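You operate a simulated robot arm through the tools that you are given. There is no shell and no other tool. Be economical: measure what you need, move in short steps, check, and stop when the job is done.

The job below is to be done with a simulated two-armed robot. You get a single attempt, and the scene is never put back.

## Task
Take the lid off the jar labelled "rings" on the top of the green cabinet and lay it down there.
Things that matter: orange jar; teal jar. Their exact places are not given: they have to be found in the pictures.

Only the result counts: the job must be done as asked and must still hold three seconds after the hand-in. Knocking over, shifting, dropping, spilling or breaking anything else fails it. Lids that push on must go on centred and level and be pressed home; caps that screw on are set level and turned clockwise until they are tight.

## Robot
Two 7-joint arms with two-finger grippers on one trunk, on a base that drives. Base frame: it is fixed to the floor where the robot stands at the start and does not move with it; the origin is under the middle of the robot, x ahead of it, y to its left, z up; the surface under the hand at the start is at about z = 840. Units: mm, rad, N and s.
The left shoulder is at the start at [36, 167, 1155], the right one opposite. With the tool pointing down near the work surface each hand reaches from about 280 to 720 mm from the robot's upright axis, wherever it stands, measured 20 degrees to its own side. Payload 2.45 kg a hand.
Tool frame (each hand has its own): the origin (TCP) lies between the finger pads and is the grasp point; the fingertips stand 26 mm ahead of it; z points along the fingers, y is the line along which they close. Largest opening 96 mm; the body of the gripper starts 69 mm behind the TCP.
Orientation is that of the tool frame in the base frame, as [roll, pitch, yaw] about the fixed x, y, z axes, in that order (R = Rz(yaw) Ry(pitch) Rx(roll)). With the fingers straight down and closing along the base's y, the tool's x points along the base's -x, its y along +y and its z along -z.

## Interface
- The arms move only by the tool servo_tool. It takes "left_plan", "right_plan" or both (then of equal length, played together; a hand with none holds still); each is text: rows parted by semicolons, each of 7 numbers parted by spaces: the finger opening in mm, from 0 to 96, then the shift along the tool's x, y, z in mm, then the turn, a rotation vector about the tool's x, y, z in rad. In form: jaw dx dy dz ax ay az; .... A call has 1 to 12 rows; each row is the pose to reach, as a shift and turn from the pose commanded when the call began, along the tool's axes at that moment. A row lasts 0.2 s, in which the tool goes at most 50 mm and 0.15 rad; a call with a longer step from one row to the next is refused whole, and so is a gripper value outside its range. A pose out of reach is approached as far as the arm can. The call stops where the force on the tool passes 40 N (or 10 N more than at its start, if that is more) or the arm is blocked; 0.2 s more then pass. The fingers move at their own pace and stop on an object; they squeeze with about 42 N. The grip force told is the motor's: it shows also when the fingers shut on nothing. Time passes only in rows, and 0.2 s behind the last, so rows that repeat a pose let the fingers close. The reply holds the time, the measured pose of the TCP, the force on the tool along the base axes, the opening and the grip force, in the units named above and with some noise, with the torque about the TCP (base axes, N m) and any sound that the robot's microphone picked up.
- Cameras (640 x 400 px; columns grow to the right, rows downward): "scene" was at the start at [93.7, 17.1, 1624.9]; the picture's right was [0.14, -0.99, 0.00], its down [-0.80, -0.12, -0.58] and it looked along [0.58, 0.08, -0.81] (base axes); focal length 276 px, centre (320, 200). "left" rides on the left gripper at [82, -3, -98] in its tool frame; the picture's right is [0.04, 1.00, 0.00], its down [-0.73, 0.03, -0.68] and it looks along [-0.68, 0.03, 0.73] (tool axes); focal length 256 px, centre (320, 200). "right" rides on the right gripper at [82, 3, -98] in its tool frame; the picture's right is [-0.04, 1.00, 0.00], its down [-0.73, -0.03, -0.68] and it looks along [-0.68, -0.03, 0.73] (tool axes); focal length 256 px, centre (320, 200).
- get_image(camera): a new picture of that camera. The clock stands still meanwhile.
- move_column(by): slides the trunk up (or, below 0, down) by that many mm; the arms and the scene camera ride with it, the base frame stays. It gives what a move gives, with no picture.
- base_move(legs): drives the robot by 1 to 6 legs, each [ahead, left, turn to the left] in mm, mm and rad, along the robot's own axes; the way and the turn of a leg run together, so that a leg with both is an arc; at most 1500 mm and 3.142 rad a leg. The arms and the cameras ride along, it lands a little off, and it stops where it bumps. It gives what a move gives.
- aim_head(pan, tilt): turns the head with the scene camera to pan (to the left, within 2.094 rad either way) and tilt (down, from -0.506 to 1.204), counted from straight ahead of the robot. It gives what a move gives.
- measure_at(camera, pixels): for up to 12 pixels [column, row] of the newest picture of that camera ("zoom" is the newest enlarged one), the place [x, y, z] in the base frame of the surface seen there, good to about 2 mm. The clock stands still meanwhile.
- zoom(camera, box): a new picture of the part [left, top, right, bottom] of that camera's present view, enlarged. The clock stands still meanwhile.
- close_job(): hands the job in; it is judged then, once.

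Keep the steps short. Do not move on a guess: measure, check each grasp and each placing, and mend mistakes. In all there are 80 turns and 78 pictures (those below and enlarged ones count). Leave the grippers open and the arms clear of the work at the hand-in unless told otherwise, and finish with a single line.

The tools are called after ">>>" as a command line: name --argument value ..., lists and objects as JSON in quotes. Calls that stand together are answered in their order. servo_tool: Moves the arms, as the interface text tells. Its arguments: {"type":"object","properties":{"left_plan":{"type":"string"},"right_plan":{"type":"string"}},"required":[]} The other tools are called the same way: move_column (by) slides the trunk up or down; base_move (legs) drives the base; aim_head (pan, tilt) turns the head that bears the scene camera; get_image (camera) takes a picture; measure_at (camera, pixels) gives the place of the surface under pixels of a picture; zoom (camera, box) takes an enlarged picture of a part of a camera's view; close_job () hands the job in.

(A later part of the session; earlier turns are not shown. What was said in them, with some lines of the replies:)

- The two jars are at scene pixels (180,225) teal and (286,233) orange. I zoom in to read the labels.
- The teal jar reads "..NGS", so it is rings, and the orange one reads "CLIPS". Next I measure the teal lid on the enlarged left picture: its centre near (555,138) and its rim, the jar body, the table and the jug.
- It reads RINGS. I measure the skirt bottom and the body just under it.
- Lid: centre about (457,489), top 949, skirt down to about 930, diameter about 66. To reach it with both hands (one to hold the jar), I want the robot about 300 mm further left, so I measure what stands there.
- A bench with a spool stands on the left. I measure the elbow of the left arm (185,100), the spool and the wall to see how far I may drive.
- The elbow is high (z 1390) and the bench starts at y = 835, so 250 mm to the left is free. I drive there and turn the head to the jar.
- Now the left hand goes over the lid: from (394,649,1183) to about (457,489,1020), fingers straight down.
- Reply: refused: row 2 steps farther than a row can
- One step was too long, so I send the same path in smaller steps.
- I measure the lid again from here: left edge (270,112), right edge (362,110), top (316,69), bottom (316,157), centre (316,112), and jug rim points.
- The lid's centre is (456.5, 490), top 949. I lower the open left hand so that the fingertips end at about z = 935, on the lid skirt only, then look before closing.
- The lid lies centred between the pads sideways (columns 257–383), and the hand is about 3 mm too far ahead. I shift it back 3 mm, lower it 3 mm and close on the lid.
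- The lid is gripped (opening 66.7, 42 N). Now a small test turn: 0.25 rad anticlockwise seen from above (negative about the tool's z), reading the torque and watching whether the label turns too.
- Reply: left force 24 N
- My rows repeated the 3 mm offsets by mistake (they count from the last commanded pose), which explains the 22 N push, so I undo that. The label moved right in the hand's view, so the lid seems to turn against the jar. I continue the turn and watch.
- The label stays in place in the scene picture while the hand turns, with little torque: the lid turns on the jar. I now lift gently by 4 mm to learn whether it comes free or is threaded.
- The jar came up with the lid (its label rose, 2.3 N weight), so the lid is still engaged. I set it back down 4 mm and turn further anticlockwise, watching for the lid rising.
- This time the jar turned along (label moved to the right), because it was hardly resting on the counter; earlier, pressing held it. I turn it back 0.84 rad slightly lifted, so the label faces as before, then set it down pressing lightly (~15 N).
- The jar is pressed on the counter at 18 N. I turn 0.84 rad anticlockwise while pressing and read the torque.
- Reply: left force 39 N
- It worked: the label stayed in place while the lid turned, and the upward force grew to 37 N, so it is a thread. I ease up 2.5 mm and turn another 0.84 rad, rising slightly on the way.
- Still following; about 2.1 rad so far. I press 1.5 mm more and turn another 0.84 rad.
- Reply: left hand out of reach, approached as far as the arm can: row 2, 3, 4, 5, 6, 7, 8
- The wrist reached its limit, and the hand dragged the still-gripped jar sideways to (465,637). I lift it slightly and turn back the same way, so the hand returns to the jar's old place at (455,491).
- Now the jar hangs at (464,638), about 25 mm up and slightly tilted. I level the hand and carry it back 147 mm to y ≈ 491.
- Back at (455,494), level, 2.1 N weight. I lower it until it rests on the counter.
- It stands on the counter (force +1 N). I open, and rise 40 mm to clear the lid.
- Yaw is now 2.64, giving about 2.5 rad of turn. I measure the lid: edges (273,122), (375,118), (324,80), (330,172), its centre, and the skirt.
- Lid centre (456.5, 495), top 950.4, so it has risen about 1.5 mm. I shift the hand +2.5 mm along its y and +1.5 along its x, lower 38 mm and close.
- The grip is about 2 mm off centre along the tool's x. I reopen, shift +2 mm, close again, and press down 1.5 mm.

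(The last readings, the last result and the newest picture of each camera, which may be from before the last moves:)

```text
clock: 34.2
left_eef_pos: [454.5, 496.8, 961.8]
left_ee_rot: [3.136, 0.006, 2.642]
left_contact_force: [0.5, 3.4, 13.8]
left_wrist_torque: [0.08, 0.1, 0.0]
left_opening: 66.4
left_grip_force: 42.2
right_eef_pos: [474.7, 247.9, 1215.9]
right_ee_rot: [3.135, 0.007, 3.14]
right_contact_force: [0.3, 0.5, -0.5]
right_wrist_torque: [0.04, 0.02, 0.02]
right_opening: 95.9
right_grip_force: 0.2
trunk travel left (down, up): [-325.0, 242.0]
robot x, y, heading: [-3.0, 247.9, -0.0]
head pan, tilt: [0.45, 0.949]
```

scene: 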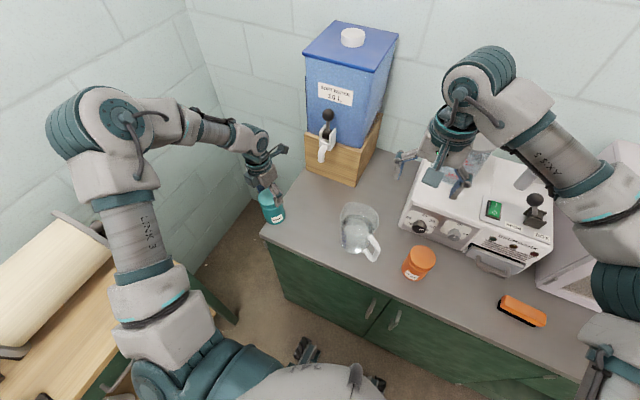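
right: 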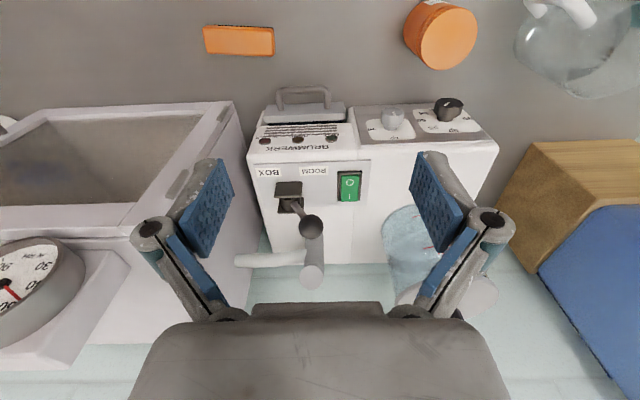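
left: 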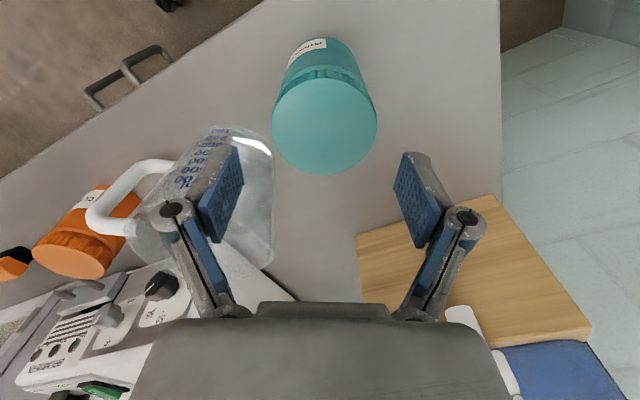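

Pressed at 14 N. Now I turn 1.2 rad anticlockwise, rising 0.6 mm per rad with the thread.

>>> servo_tool --left_plan "55 0 0 0 0 0 -0.12; 55 0 0 -0.1 0 0 -0.24; 55 0 0 -0.2 0 0 -0.36; 55 0 0 -0.3 0 0 -0.48; 55 0 0 -0.4 0 0 -0.6; 55 0 0 -0.5 0 0 -0.72; 55 0 0 -0.6 0 0 -0.84; 55 0 0 -0.7 0 0 -0.96; 55 0 0 -0.8 0 0 -1.08; 55 0 0 -0.8 0 0 -1.2"

>>> zoom --camera "scene" --box '[270, 180, 350, 260]'

```text
clock: 36.4
left_eef_pos: [455.0, 494.7, 962.9]
left_ee_rot: [-3.142, 0.002, -2.437]
left_contact_force: [2.8, -3.8, 15.7]
left_wrist_torque: [-0.11, -0.08, -0.02]
left_opening: 66.3
left_grip_force: 42.4
right_eef_pos: [475.1, 246.7, 1216.1]
right_ee_rot: [3.133, 0.007, 3.139]
right_contact_force: [-0.7, 0.5, -0.9]
right_wrist_torque: [0.01, -0.04, -0.03]
right_opening: 96.0
right_grip_force: 0.1
trunk travel left (down, up): [-325.0, 242.0]
robot x, y, heading: [-2.4, 251.1, 0.004]
head pan, tilt: [0.45, 0.949]
```

```text
5.00 times, centred on (310, 220) of scene
```

zoom: 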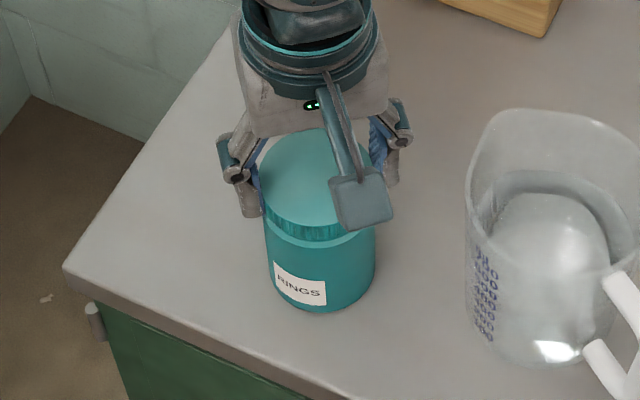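

The label has stayed put. I turn another 1.2 rad (to yaw about −1.24, short of the limit near −1.0).

>>> servo_tool --left_plan "55 0 0 0 0 0 -0.12; 55 0 0 -0.1 0 0 -0.24; 55 0 0 -0.2 0 0 -0.36; 55 0 0 -0.3 0 0 -0.48; 55 0 0 -0.4 0 0 -0.6; 55 0 0 -0.5 0 0 -0.72; 55 0 0 -0.6 0 0 -0.84; 55 0 0 -0.7 0 0 -0.96; 55 0 0 -0.8 0 0 -1.08; 55 0 0 -0.9 0 0 -1.2"

>>> zoom --camera "scene" --box '[270, 180, 350, 260]'

```text
clock: 38.6
left_eef_pos: [455.3, 497.6, 963.5]
left_ee_rot: [-3.138, -0.001, -1.239]
left_contact_force: [6.5, 1.8, 17.9]
left_wrist_torque: [0.2, -0.2, -0.01]
left_opening: 66.2
left_grip_force: 41.8
right_eef_pos: [475.0, 248.5, 1215.7]
right_ee_rot: [3.133, 0.008, 3.139]
right_contact_force: [-0.4, 0.0, 0.1]
right_wrist_torque: [-0.02, -0.01, 0.02]
right_opening: 95.8
right_grip_force: 0.0
trunk travel left (down, up): [-325.0, 242.0]
robot x, y, heading: [0.8, 249.9, -0.004]
head pan, tilt: [0.45, 0.949]
```

```text
5.00 times, centred on (310, 220) of scene
```

zoom: 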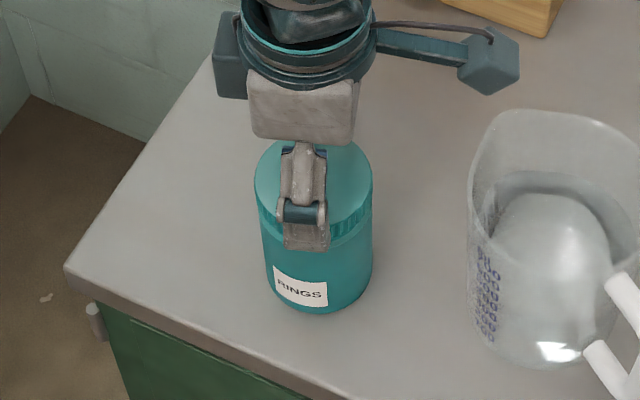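

About 4.5 rad so far. I test by lifting 6 mm: if the weight reads about 2.3 N, the jar is still attached.

>>> servo_tool --left_plan "55 0 0 -2 0 0 0; 55 0 0 -4 0 0 0; 55 0 0 -6 0 0 0; 55 0 0 -6 0 0 0; 55 0 0 -6 0 0 0"

>>> zoom --camera "scene" --box '[270, 180, 350, 260]'

```text
clock: 39.8
left_eef_pos: [454.6, 495.9, 968.0]
left_ee_rot: [-3.139, 0.0, -1.241]
left_contact_force: [-0.4, -0.3, -2.6]
left_wrist_torque: [0.0, -0.01, -0.01]
left_opening: 66.1
left_grip_force: 41.6
right_eef_pos: [476.2, 247.1, 1214.1]
right_ee_rot: [3.134, 0.005, 3.141]
right_contact_force: [0.5, -0.3, 0.2]
right_wrist_torque: [0.02, 0.0, -0.01]
right_opening: 96.3
right_grip_force: 0.1
trunk travel left (down, up): [-325.0, 242.0]
robot x, y, heading: [3.9, 250.8, 0.001]
head pan, tilt: [0.45, 0.949]
```

```text
5.00 times, centred on (310, 220) of scene
```

zoom: 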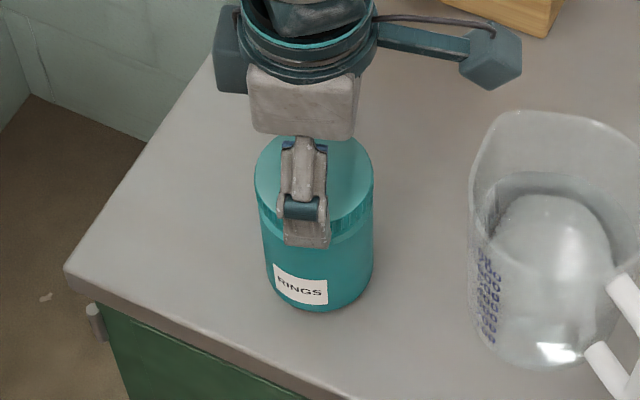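

Still attached (2.6 N). I set it down while moving back 4 mm to the right, open, rise, and turn back for another bite.

>>> servo_tool --left_plan "55 3.8 1.3 0 0 0 0; 55 3.8 1.3 2.5 0 0 0; 55 3.8 1.3 4 0 0 0; 55 3.8 1.3 4.5 0 0 0; 84 3.8 1.3 4.5 0 0 0; 84 3.8 1.3 4.5 0 0 0; 84 3.8 1.3 -5 0 0 0; 84 3.8 1.3 -34 0 0 0; 84 3.8 1.3 -34 0 0 0.14; 84 3.8 1.3 -34 0 0 0.28; 84 3.8 1.3 -34 0 0 0.42; 84 3.8 1.3 -34 0 0 0.56"

>>> servo_tool --left_plan "84 0 0 0 0 0 0.14; 84 0 0 0 0 0 0.28; 84 0 0 0 0 0 0.42; 84 0 0 0 0 0 0.56; 84 0 0 0 0 0 0.7; 84 0 0 0 0 0 0.84; 84 0 0 0 0 0 0.98; 84 0 0 0 0 0 1.12; 84 0 0 0 0 0 1.26; 84 0 0 0 0 0 1.4; 84 0 0 0 0 0 1.54; 84 0 0 0 0 0 1.68"

>>> get_image --camera "left"

>>> zoom --camera "scene" --box '[270, 180, 350, 260]'

```text
clock: 42.4
left_eef_pos: [456.2, 491.8, 1003.6]
left_ee_rot: [-3.139, 0.003, -1.803]
left_contact_force: [-0.6, -0.2, -1.4]
left_wrist_torque: [0.01, -0.03, 0.01]
left_opening: 84.0
left_grip_force: 0.1
right_eef_pos: [476.7, 249.1, 1215.3]
right_ee_rot: [3.136, 0.007, 3.141]
right_contact_force: [-0.2, -0.1, 0.0]
right_wrist_torque: [0.01, 0.0, -0.03]
right_opening: 95.7
right_grip_force: 0.1
trunk travel left (down, up): [-325.0, 242.0]
robot x, y, heading: [-2.2, 248.3, -0.0]
head pan, tilt: [0.45, 0.949]
```

```text
clock: 45.0
left_eef_pos: [455.5, 491.4, 1002.9]
left_ee_rot: [3.141, 0.002, 2.799]
left_contact_force: [0.8, 0.7, 0.5]
left_wrist_torque: [-0.01, -0.03, -0.02]
left_opening: 84.0
left_grip_force: 0.1
right_eef_pos: [475.7, 249.3, 1214.9]
right_ee_rot: [3.134, 0.005, 3.139]
right_contact_force: [-0.2, 0.5, 0.1]
right_wrist_torque: [0.01, -0.02, 0.01]
right_opening: 96.4
right_grip_force: 0.0
trunk travel left (down, up): [-325.0, 242.0]
robot x, y, heading: [-1.8, 249.6, 0.0]
head pan, tilt: [0.45, 0.949]
```

```text
38 pictures are left
```

left: 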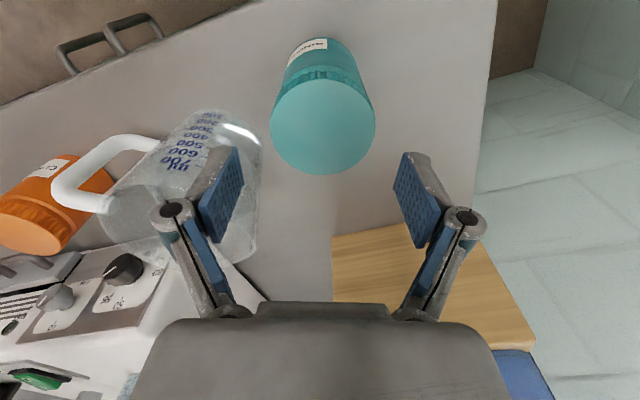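

```text
5.00 times, centred on (310, 220) of scene
```

zoom: 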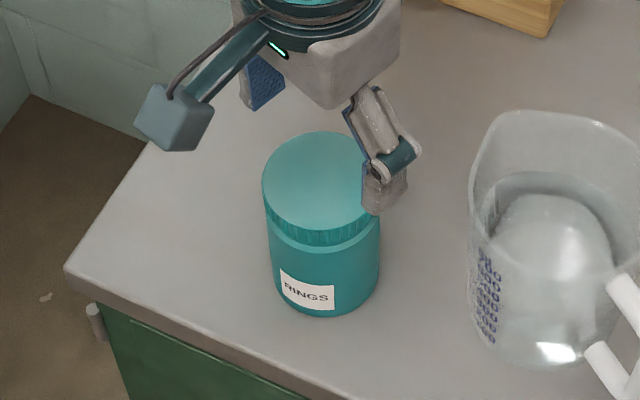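

I measure the lid top for its height.

>>> measure_at --camera "left" --pixels '[[323, 126], [272, 126], [374, 122], [320, 81], [327, 172], [319, 65], [319, 72]]'

>>> servo_tool --left_plan "84 3 2 12 0 0 0; 84 3 2 26 0 0 0; 84 3 2 38 0 0 0; 84 3 2 38.5 0 0 0; 55 3 2 38.5 0 0 0; 55 3 2 38.5 0 0 0; 55 3 2 38.5 0 0 0; 55 3 2 40 0 0 0; 55 3 2 40 0 0 0"

>>> zoom --camera "left" --box '[160, 40, 480, 240]'

```text
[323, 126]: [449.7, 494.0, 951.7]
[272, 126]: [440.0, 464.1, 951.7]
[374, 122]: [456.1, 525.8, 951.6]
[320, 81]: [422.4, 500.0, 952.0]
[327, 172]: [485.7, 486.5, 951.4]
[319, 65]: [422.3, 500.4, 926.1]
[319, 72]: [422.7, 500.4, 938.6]
```

```text
clock: 47.0
left_eef_pos: [452.7, 494.0, 964.6]
left_ee_rot: [3.14, 0.006, 2.804]
left_contact_force: [0.8, 2.7, 17.2]
left_wrist_torque: [0.16, 0.07, -0.04]
left_opening: 65.9
left_grip_force: 42.1
right_eef_pos: [473.5, 248.8, 1215.8]
right_ee_rot: [3.134, 0.007, 3.139]
right_contact_force: [0.4, 0.5, -0.1]
right_wrist_torque: [0.01, 0.01, 0.0]
right_opening: 95.9
right_grip_force: 0.1
trunk travel left (down, up): [-325.0, 242.0]
robot x, y, heading: [-1.2, 249.1, 0.002]
head pan, tilt: [0.45, 0.949]
```

```text
2.00 times, centred on (320, 140) of left
```

zoom: 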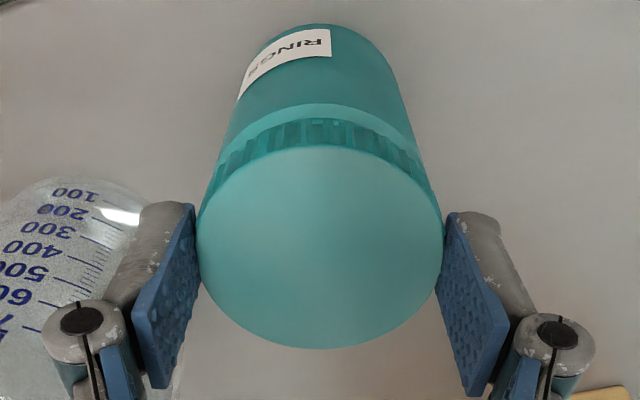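

The lid top is now at 951.7, risen 2.7 mm, and gripped and pressed at 17 N. I turn 1.2 rad, then 1.2 more.

>>> servo_tool --left_plan "55 0 0 0 0 0 -0.12; 55 0 0 -0.1 0 0 -0.24; 55 0 0 -0.2 0 0 -0.36; 55 0 0 -0.3 0 0 -0.48; 55 0 0 -0.4 0 0 -0.6; 55 0 0 -0.5 0 0 -0.72; 55 0 0 -0.6 0 0 -0.84; 55 0 0 -0.7 0 0 -0.96; 55 0 0 -0.8 0 0 -1.08; 55 0 0 -0.9 0 0 -1.2"

>>> zoom --camera "scene" --box '[270, 180, 350, 260]'

```text
clock: 49.2
left_eef_pos: [452.7, 494.7, 964.1]
left_ee_rot: [-3.141, 0.003, -2.277]
left_contact_force: [-0.2, 0.6, 0.6]
left_wrist_torque: [-0.01, 0.01, -0.01]
left_opening: 66.3
left_grip_force: 41.8
right_eef_pos: [474.8, 248.9, 1214.4]
right_ee_rot: [3.136, 0.006, 3.141]
right_contact_force: [-0.5, 0.5, -0.3]
right_wrist_torque: [-0.01, -0.02, 0.0]
right_opening: 95.9
right_grip_force: 0.1
trunk travel left (down, up): [-325.0, 242.0]
robot x, y, heading: [0.2, 252.7, 0.003]
head pan, tilt: [0.45, 0.949]
```

```text
5.00 times, centred on (310, 220) of scene
```

zoom: 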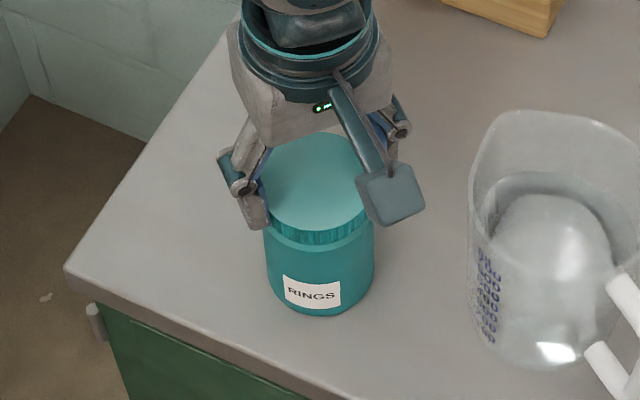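

The force fell to 0.6 N, so the thread seems to have let go. I lift 8 mm and check the weight and the jar.

>>> servo_tool --left_plan "55 0 0 -2 0 0 0; 55 0 0 -4 0 0 0; 55 0 0 -6 0 0 0; 55 0 0 -8 0 0 0; 55 0 0 -8 0 0 0"

>>> zoom --camera "scene" --box '[270, 180, 350, 260]'

```text
clock: 50.4
left_eef_pos: [452.8, 494.6, 972.3]
left_ee_rot: [-3.14, 0.003, -2.281]
left_contact_force: [-0.4, 0.4, -0.1]
left_wrist_torque: [-0.03, 0.0, 0.01]
left_opening: 66.2
left_grip_force: 42.3
right_eef_pos: [474.1, 248.8, 1215.7]
right_ee_rot: [3.134, 0.005, 3.141]
right_contact_force: [0.1, 0.6, -1.3]
right_wrist_torque: [0.01, 0.02, 0.0]
right_opening: 96.0
right_grip_force: 0.0
trunk travel left (down, up): [-325.0, 242.0]
robot x, y, heading: [-2.3, 248.4, 0.003]
head pan, tilt: [0.45, 0.949]
```

```text
5.00 times, centred on (310, 220) of scene
```

zoom: 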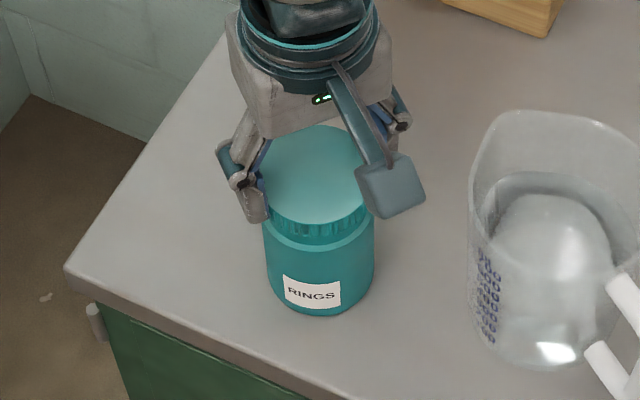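

The lid is off: the jar stayed and the hand carries almost nothing. I raise it 70 mm and look for a free place on the counter left of the jar.

>>> servo_tool --left_plan "55 0 0 -20 0 0 0; 55 0 0 -40 0 0 0; 55 0 0 -60 0 0 0; 55 0 0 -75 0 0 0; 55 0 0 -75 0 0 0"

>>> get_image --camera "scene"

>>> measure_at --camera "scene" --pixels '[[268, 222], [280, 205], [290, 190], [300, 175], [322, 160], [325, 150], [312, 245], [313, 218], [320, 225], [290, 225]]'

```text
clock: 51.6
left_eef_pos: [453.2, 494.2, 1047.3]
left_ee_rot: [-3.139, 0.001, -2.281]
left_contact_force: [-0.2, 0.1, -0.2]
left_wrist_torque: [-0.02, 0.02, 0.01]
left_opening: 65.9
left_grip_force: 42.3
right_eef_pos: [475.9, 248.1, 1214.3]
right_ee_rot: [3.134, 0.005, 3.14]
right_contact_force: [-0.2, 0.1, 0.5]
right_wrist_torque: [-0.03, 0.01, 0.03]
right_opening: 95.9
right_grip_force: 0.0
trunk travel left (down, up): [-325.0, 242.0]
robot x, y, heading: [2.2, 250.0, -0.001]
head pan, tilt: [0.45, 0.949]
```

```text
33 pictures are left
```

scene: 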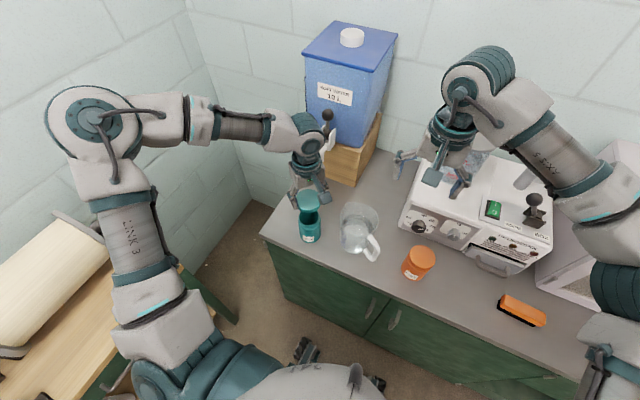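

```text
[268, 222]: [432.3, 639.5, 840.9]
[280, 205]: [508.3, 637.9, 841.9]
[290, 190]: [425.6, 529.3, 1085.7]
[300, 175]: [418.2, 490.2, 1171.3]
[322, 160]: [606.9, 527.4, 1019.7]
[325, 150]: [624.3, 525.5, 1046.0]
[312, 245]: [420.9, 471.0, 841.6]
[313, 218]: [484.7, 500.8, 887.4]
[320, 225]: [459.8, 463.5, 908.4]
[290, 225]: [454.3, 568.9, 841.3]
```

Free counter: left edge at y ≈ 640, tap at x ≈ 605. I choose (495,582) for the lid, go there at height and turn the hand back so its camera stays clear of the jar.

>>> servo_tool --left_plan "55 -16 4 0 0 0 0.14; 55 -32 8 0 0 0 0.28; 55 -48 13 0 0 0 0.42; 55 -64 17 0 0 0 0.56; 55 -80 21 0 0 0 0.7; 55 -94 25 0 0 0 0.84; 55 -94 25 30 0 0 0.84; 55 -94 25 60 0 0 0.84; 55 -94 25 90 0 0 0.84; 55 -94 25 120 0 0 0.84; 55 -94 25 120 0 0 0.84"

>>> get_image --camera "scene"

>>> get_image --camera "left"

```text
clock: 54.0
left_eef_pos: [494.9, 582.2, 927.3]
left_ee_rot: [3.141, 0.002, -3.119]
left_contact_force: [0.6, 0.0, 0.4]
left_wrist_torque: [0.01, -0.03, 0.0]
left_opening: 66.3
left_grip_force: 42.3
right_eef_pos: [474.5, 248.6, 1215.4]
right_ee_rot: [3.135, 0.007, 3.14]
right_contact_force: [0.7, 0.1, -0.1]
right_wrist_torque: [-0.04, 0.01, -0.01]
right_opening: 96.1
right_grip_force: 0.0
trunk travel left (down, up): [-325.0, 242.0]
robot x, y, heading: [-3.4, 248.3, 0.001]
head pan, tilt: [0.45, 0.949]
```

```text
32 pictures are left
```

scene: 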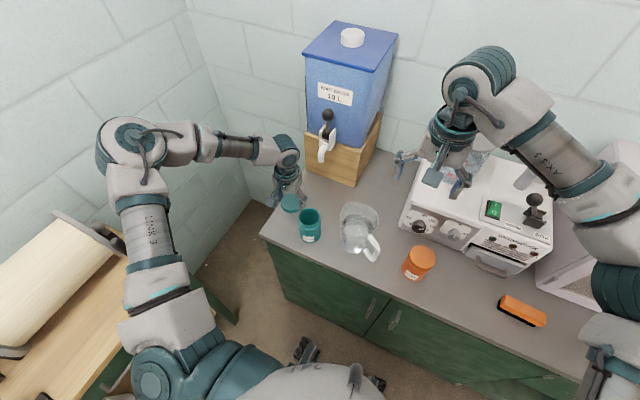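

```text
31 pictures are left
```

left: 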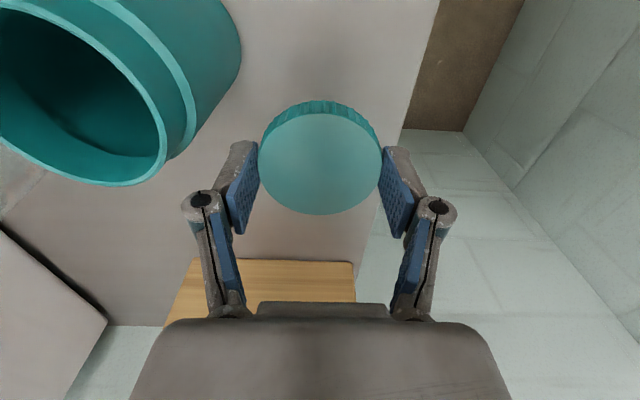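

The way down is clear of the jar. I lower 50 mm, then slowly further until the lid touches.

>>> servo_tool --left_plan "55 0 0 20 0 0 0; 55 0 0 38 0 0 0; 55 0 0 48 0 0 0; 55 0 0 51 0 0 0; 55 0 0 53 0 0 0; 55 0 0 54.5 0 0 0; 55 0 0 54.5 0 0 0"

>>> zoom --camera "scene" --box '[250, 170, 350, 250]'

```text
clock: 55.6
left_eef_pos: [495.1, 582.5, 871.4]
left_ee_rot: [-3.141, 0.003, -3.122]
left_contact_force: [0.0, 0.1, -0.9]
left_wrist_torque: [0.0, 0.01, -0.01]
left_opening: 65.7
left_grip_force: 41.7
right_eef_pos: [475.3, 247.3, 1215.3]
right_ee_rot: [3.135, 0.006, 3.14]
right_contact_force: [0.2, 0.8, -0.2]
right_wrist_torque: [0.01, 0.0, -0.01]
right_opening: 96.2
right_grip_force: 0.1
trunk travel left (down, up): [-325.0, 242.0]
robot x, y, heading: [-4.1, 250.6, 0.005]
head pan, tilt: [0.45, 0.949]
```

```text
5.00 times, centred on (300, 210) of scene
```

zoom: 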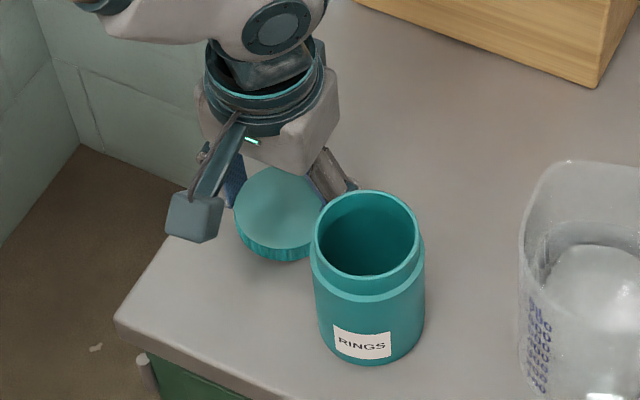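

No contact force yet. I measure the lid's top height in the hand camera to know the remaining gap.

>>> get_image --camera "left"

>>> measure_at --camera "left" --pixels '[[320, 160], [320, 120], [320, 205], [322, 112], [322, 106], [322, 102], [322, 96]]'

```text
29 pictures are left
```

left: 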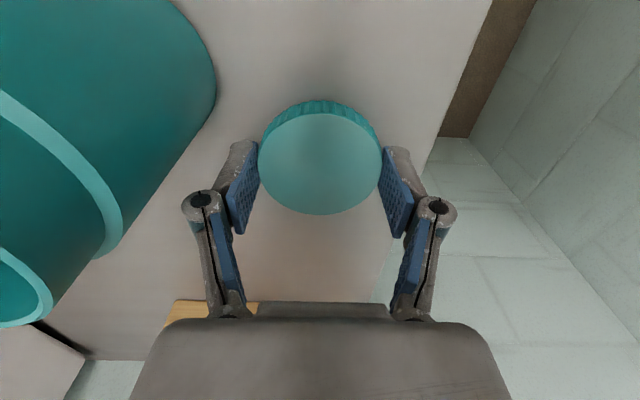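

```text
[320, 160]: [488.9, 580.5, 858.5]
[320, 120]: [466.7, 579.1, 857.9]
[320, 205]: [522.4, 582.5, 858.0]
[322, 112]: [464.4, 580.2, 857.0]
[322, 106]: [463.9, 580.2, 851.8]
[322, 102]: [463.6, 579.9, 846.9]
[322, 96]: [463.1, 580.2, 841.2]
```

The lid's top is at 858 and its lower edge nearly at the counter. I lower 1 mm at a time up to 3 mm, to feel contact.

>>> servo_tool --left_plan "55 0 0 0.7 0 0 0; 55 0 0 1.4 0 0 0; 55 0 0 1.4 0 0 0"

```text
clock: 56.4
left_eef_pos: [495.5, 582.3, 871.3]
left_ee_rot: [-3.141, 0.001, -3.121]
left_contact_force: [0.4, 0.4, -0.6]
left_wrist_torque: [-0.01, 0.01, -0.03]
left_opening: 66.0
left_grip_force: 42.3
right_eef_pos: [475.9, 248.0, 1215.8]
right_ee_rot: [3.135, 0.005, 3.14]
right_contact_force: [-0.7, -0.4, 0.2]
right_wrist_torque: [0.0, -0.01, 0.02]
right_opening: 95.6
right_grip_force: 0.1
trunk travel left (down, up): [-325.0, 242.0]
robot x, y, heading: [0.2, 252.1, 0.001]
head pan, tilt: [0.45, 0.949]
```

>>> servo_tool --left_plan "55 0 0 0.8 0 0 0; 55 0 0 1.6 0 0 0; 55 0 0 1.6 0 0 0"

```text
clock: 57.2
left_eef_pos: [494.5, 582.7, 869.0]
left_ee_rot: [-3.142, 0.002, -3.121]
left_contact_force: [-0.4, -0.1, -0.2]
left_wrist_torque: [0.0, 0.02, -0.01]
left_opening: 65.8
left_grip_force: 42.3
right_eef_pos: [475.4, 249.1, 1215.0]
right_ee_rot: [3.134, 0.006, 3.139]
right_contact_force: [0.4, -1.0, 0.0]
right_wrist_torque: [0.02, -0.04, 0.01]
right_opening: 96.2
right_grip_force: 0.1
trunk travel left (down, up): [-325.0, 242.0]
robot x, y, heading: [2.3, 248.2, 0.001]
head pan, tilt: [0.45, 0.949]
```

Still no contact; I go another 1.6 mm.

>>> servo_tool --left_plan "55 0 0 0.8 0 0 0; 55 0 0 1.6 0 0 0; 55 0 0 1.6 0 0 0"

>>> get_image --camera "left"

>>> measure_at --camera "left" --pixels '[[320, 160], [320, 120], [320, 205], [322, 106], [322, 102]]'

```text
clock: 58.0
left_eef_pos: [494.7, 581.8, 869.7]
left_ee_rot: [-3.141, 0.006, -3.119]
left_contact_force: [-0.4, 3.2, 12.6]
left_wrist_torque: [0.22, 0.36, -0.08]
left_opening: 66.2
left_grip_force: 41.7
right_eef_pos: [474.6, 247.5, 1216.1]
right_ee_rot: [3.134, 0.007, 3.141]
right_contact_force: [-0.4, 0.0, 0.5]
right_wrist_torque: [0.0, 0.01, 0.01]
right_opening: 95.9
right_grip_force: 0.0
trunk travel left (down, up): [-325.0, 242.0]
robot x, y, heading: [-2.0, 247.5, 0.002]
head pan, tilt: [0.45, 0.949]
```

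```text
28 pictures are left
```

left: 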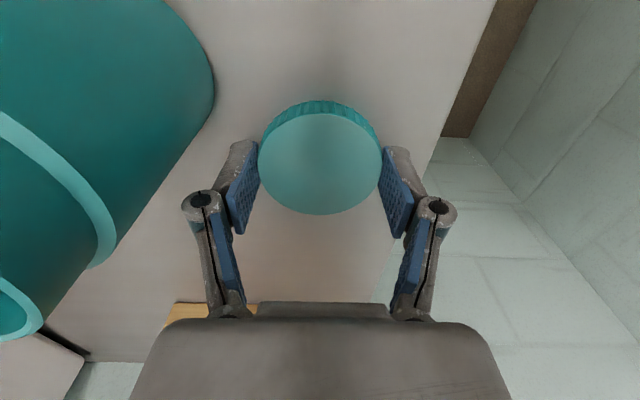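

```text
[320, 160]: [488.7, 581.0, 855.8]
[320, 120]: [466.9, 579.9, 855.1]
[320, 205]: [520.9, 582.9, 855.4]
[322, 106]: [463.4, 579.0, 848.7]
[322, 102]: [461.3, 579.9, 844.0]
```

The lid now rests on the counter (12.6 N). I ease off 1 mm, open the fingers to 84 and rise well clear.

>>> servo_tool --left_plan "55 0 0 -1 0 0 0; 84 0 0 -1 0 0 0; 84 0 0 -1 0 0 0; 84 0 0 -15 0 0 0; 84 0 0 -50 0 0 0; 84 0 0 -95 0 0 0; 84 0 0 -140 0 0 0; 84 0 0 -185 0 0 0; 84 0 0 -230 0 0 0; 90 0 0 -230 0 0 0"

>>> get_image --camera "scene"

>>> zoom --camera "scene" --box '[250, 170, 350, 250]'

>>> get_image --camera "left"

```text
clock: 60.2
left_eef_pos: [493.7, 581.8, 1096.6]
left_ee_rot: [3.141, 0.0, -3.119]
left_contact_force: [-0.4, 0.1, 0.0]
left_wrist_torque: [-0.02, 0.03, 0.0]
left_opening: 90.1
left_grip_force: 0.1
right_eef_pos: [475.6, 248.5, 1215.3]
right_ee_rot: [3.134, 0.006, 3.139]
right_contact_force: [0.1, -0.5, 0.1]
right_wrist_torque: [0.01, 0.0, 0.04]
right_opening: 96.0
right_grip_force: 0.2
trunk travel left (down, up): [-325.0, 242.0]
robot x, y, heading: [0.7, 251.1, 0.002]
head pan, tilt: [0.45, 0.949]
```

```text
27 pictures are left
```

scene: 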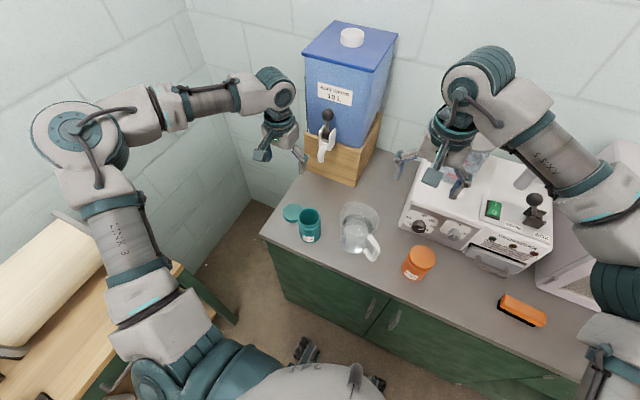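

```text
5.00 times, centred on (300, 210) of scene
```

zoom: 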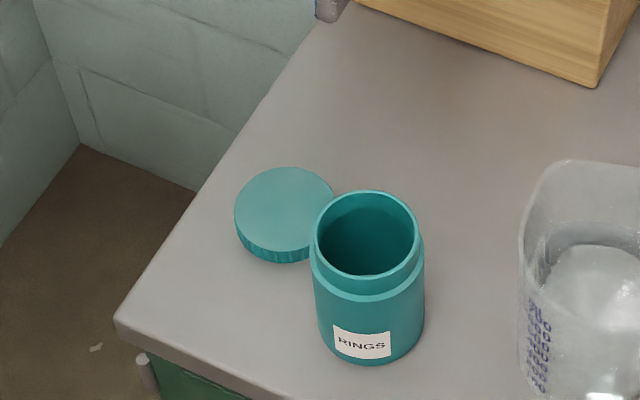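

```text
25 pictures are left
```

left: 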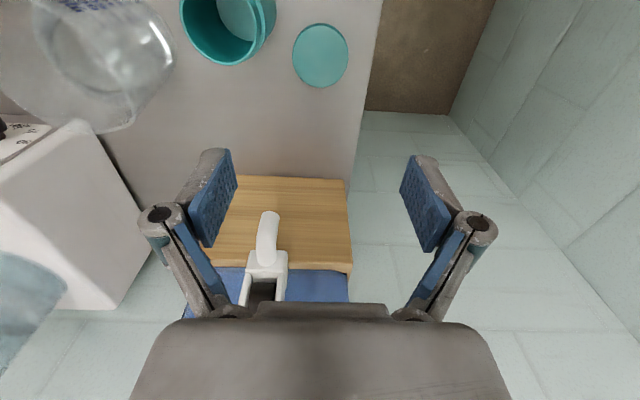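

The lid lies flat on the counter, the jar stands upright and open, and both hands are open and clear. I hand in.

>>> close_job

```text
The job is handed in.
```

The lid of the "rings" jar (the teal one) is unscrewed and lying flat on the green cabinet top; partway through, the gripped jar was dragged about 145 mm sideways, and I set it back upright within about 5 mm of its old place, with nothing else touched.
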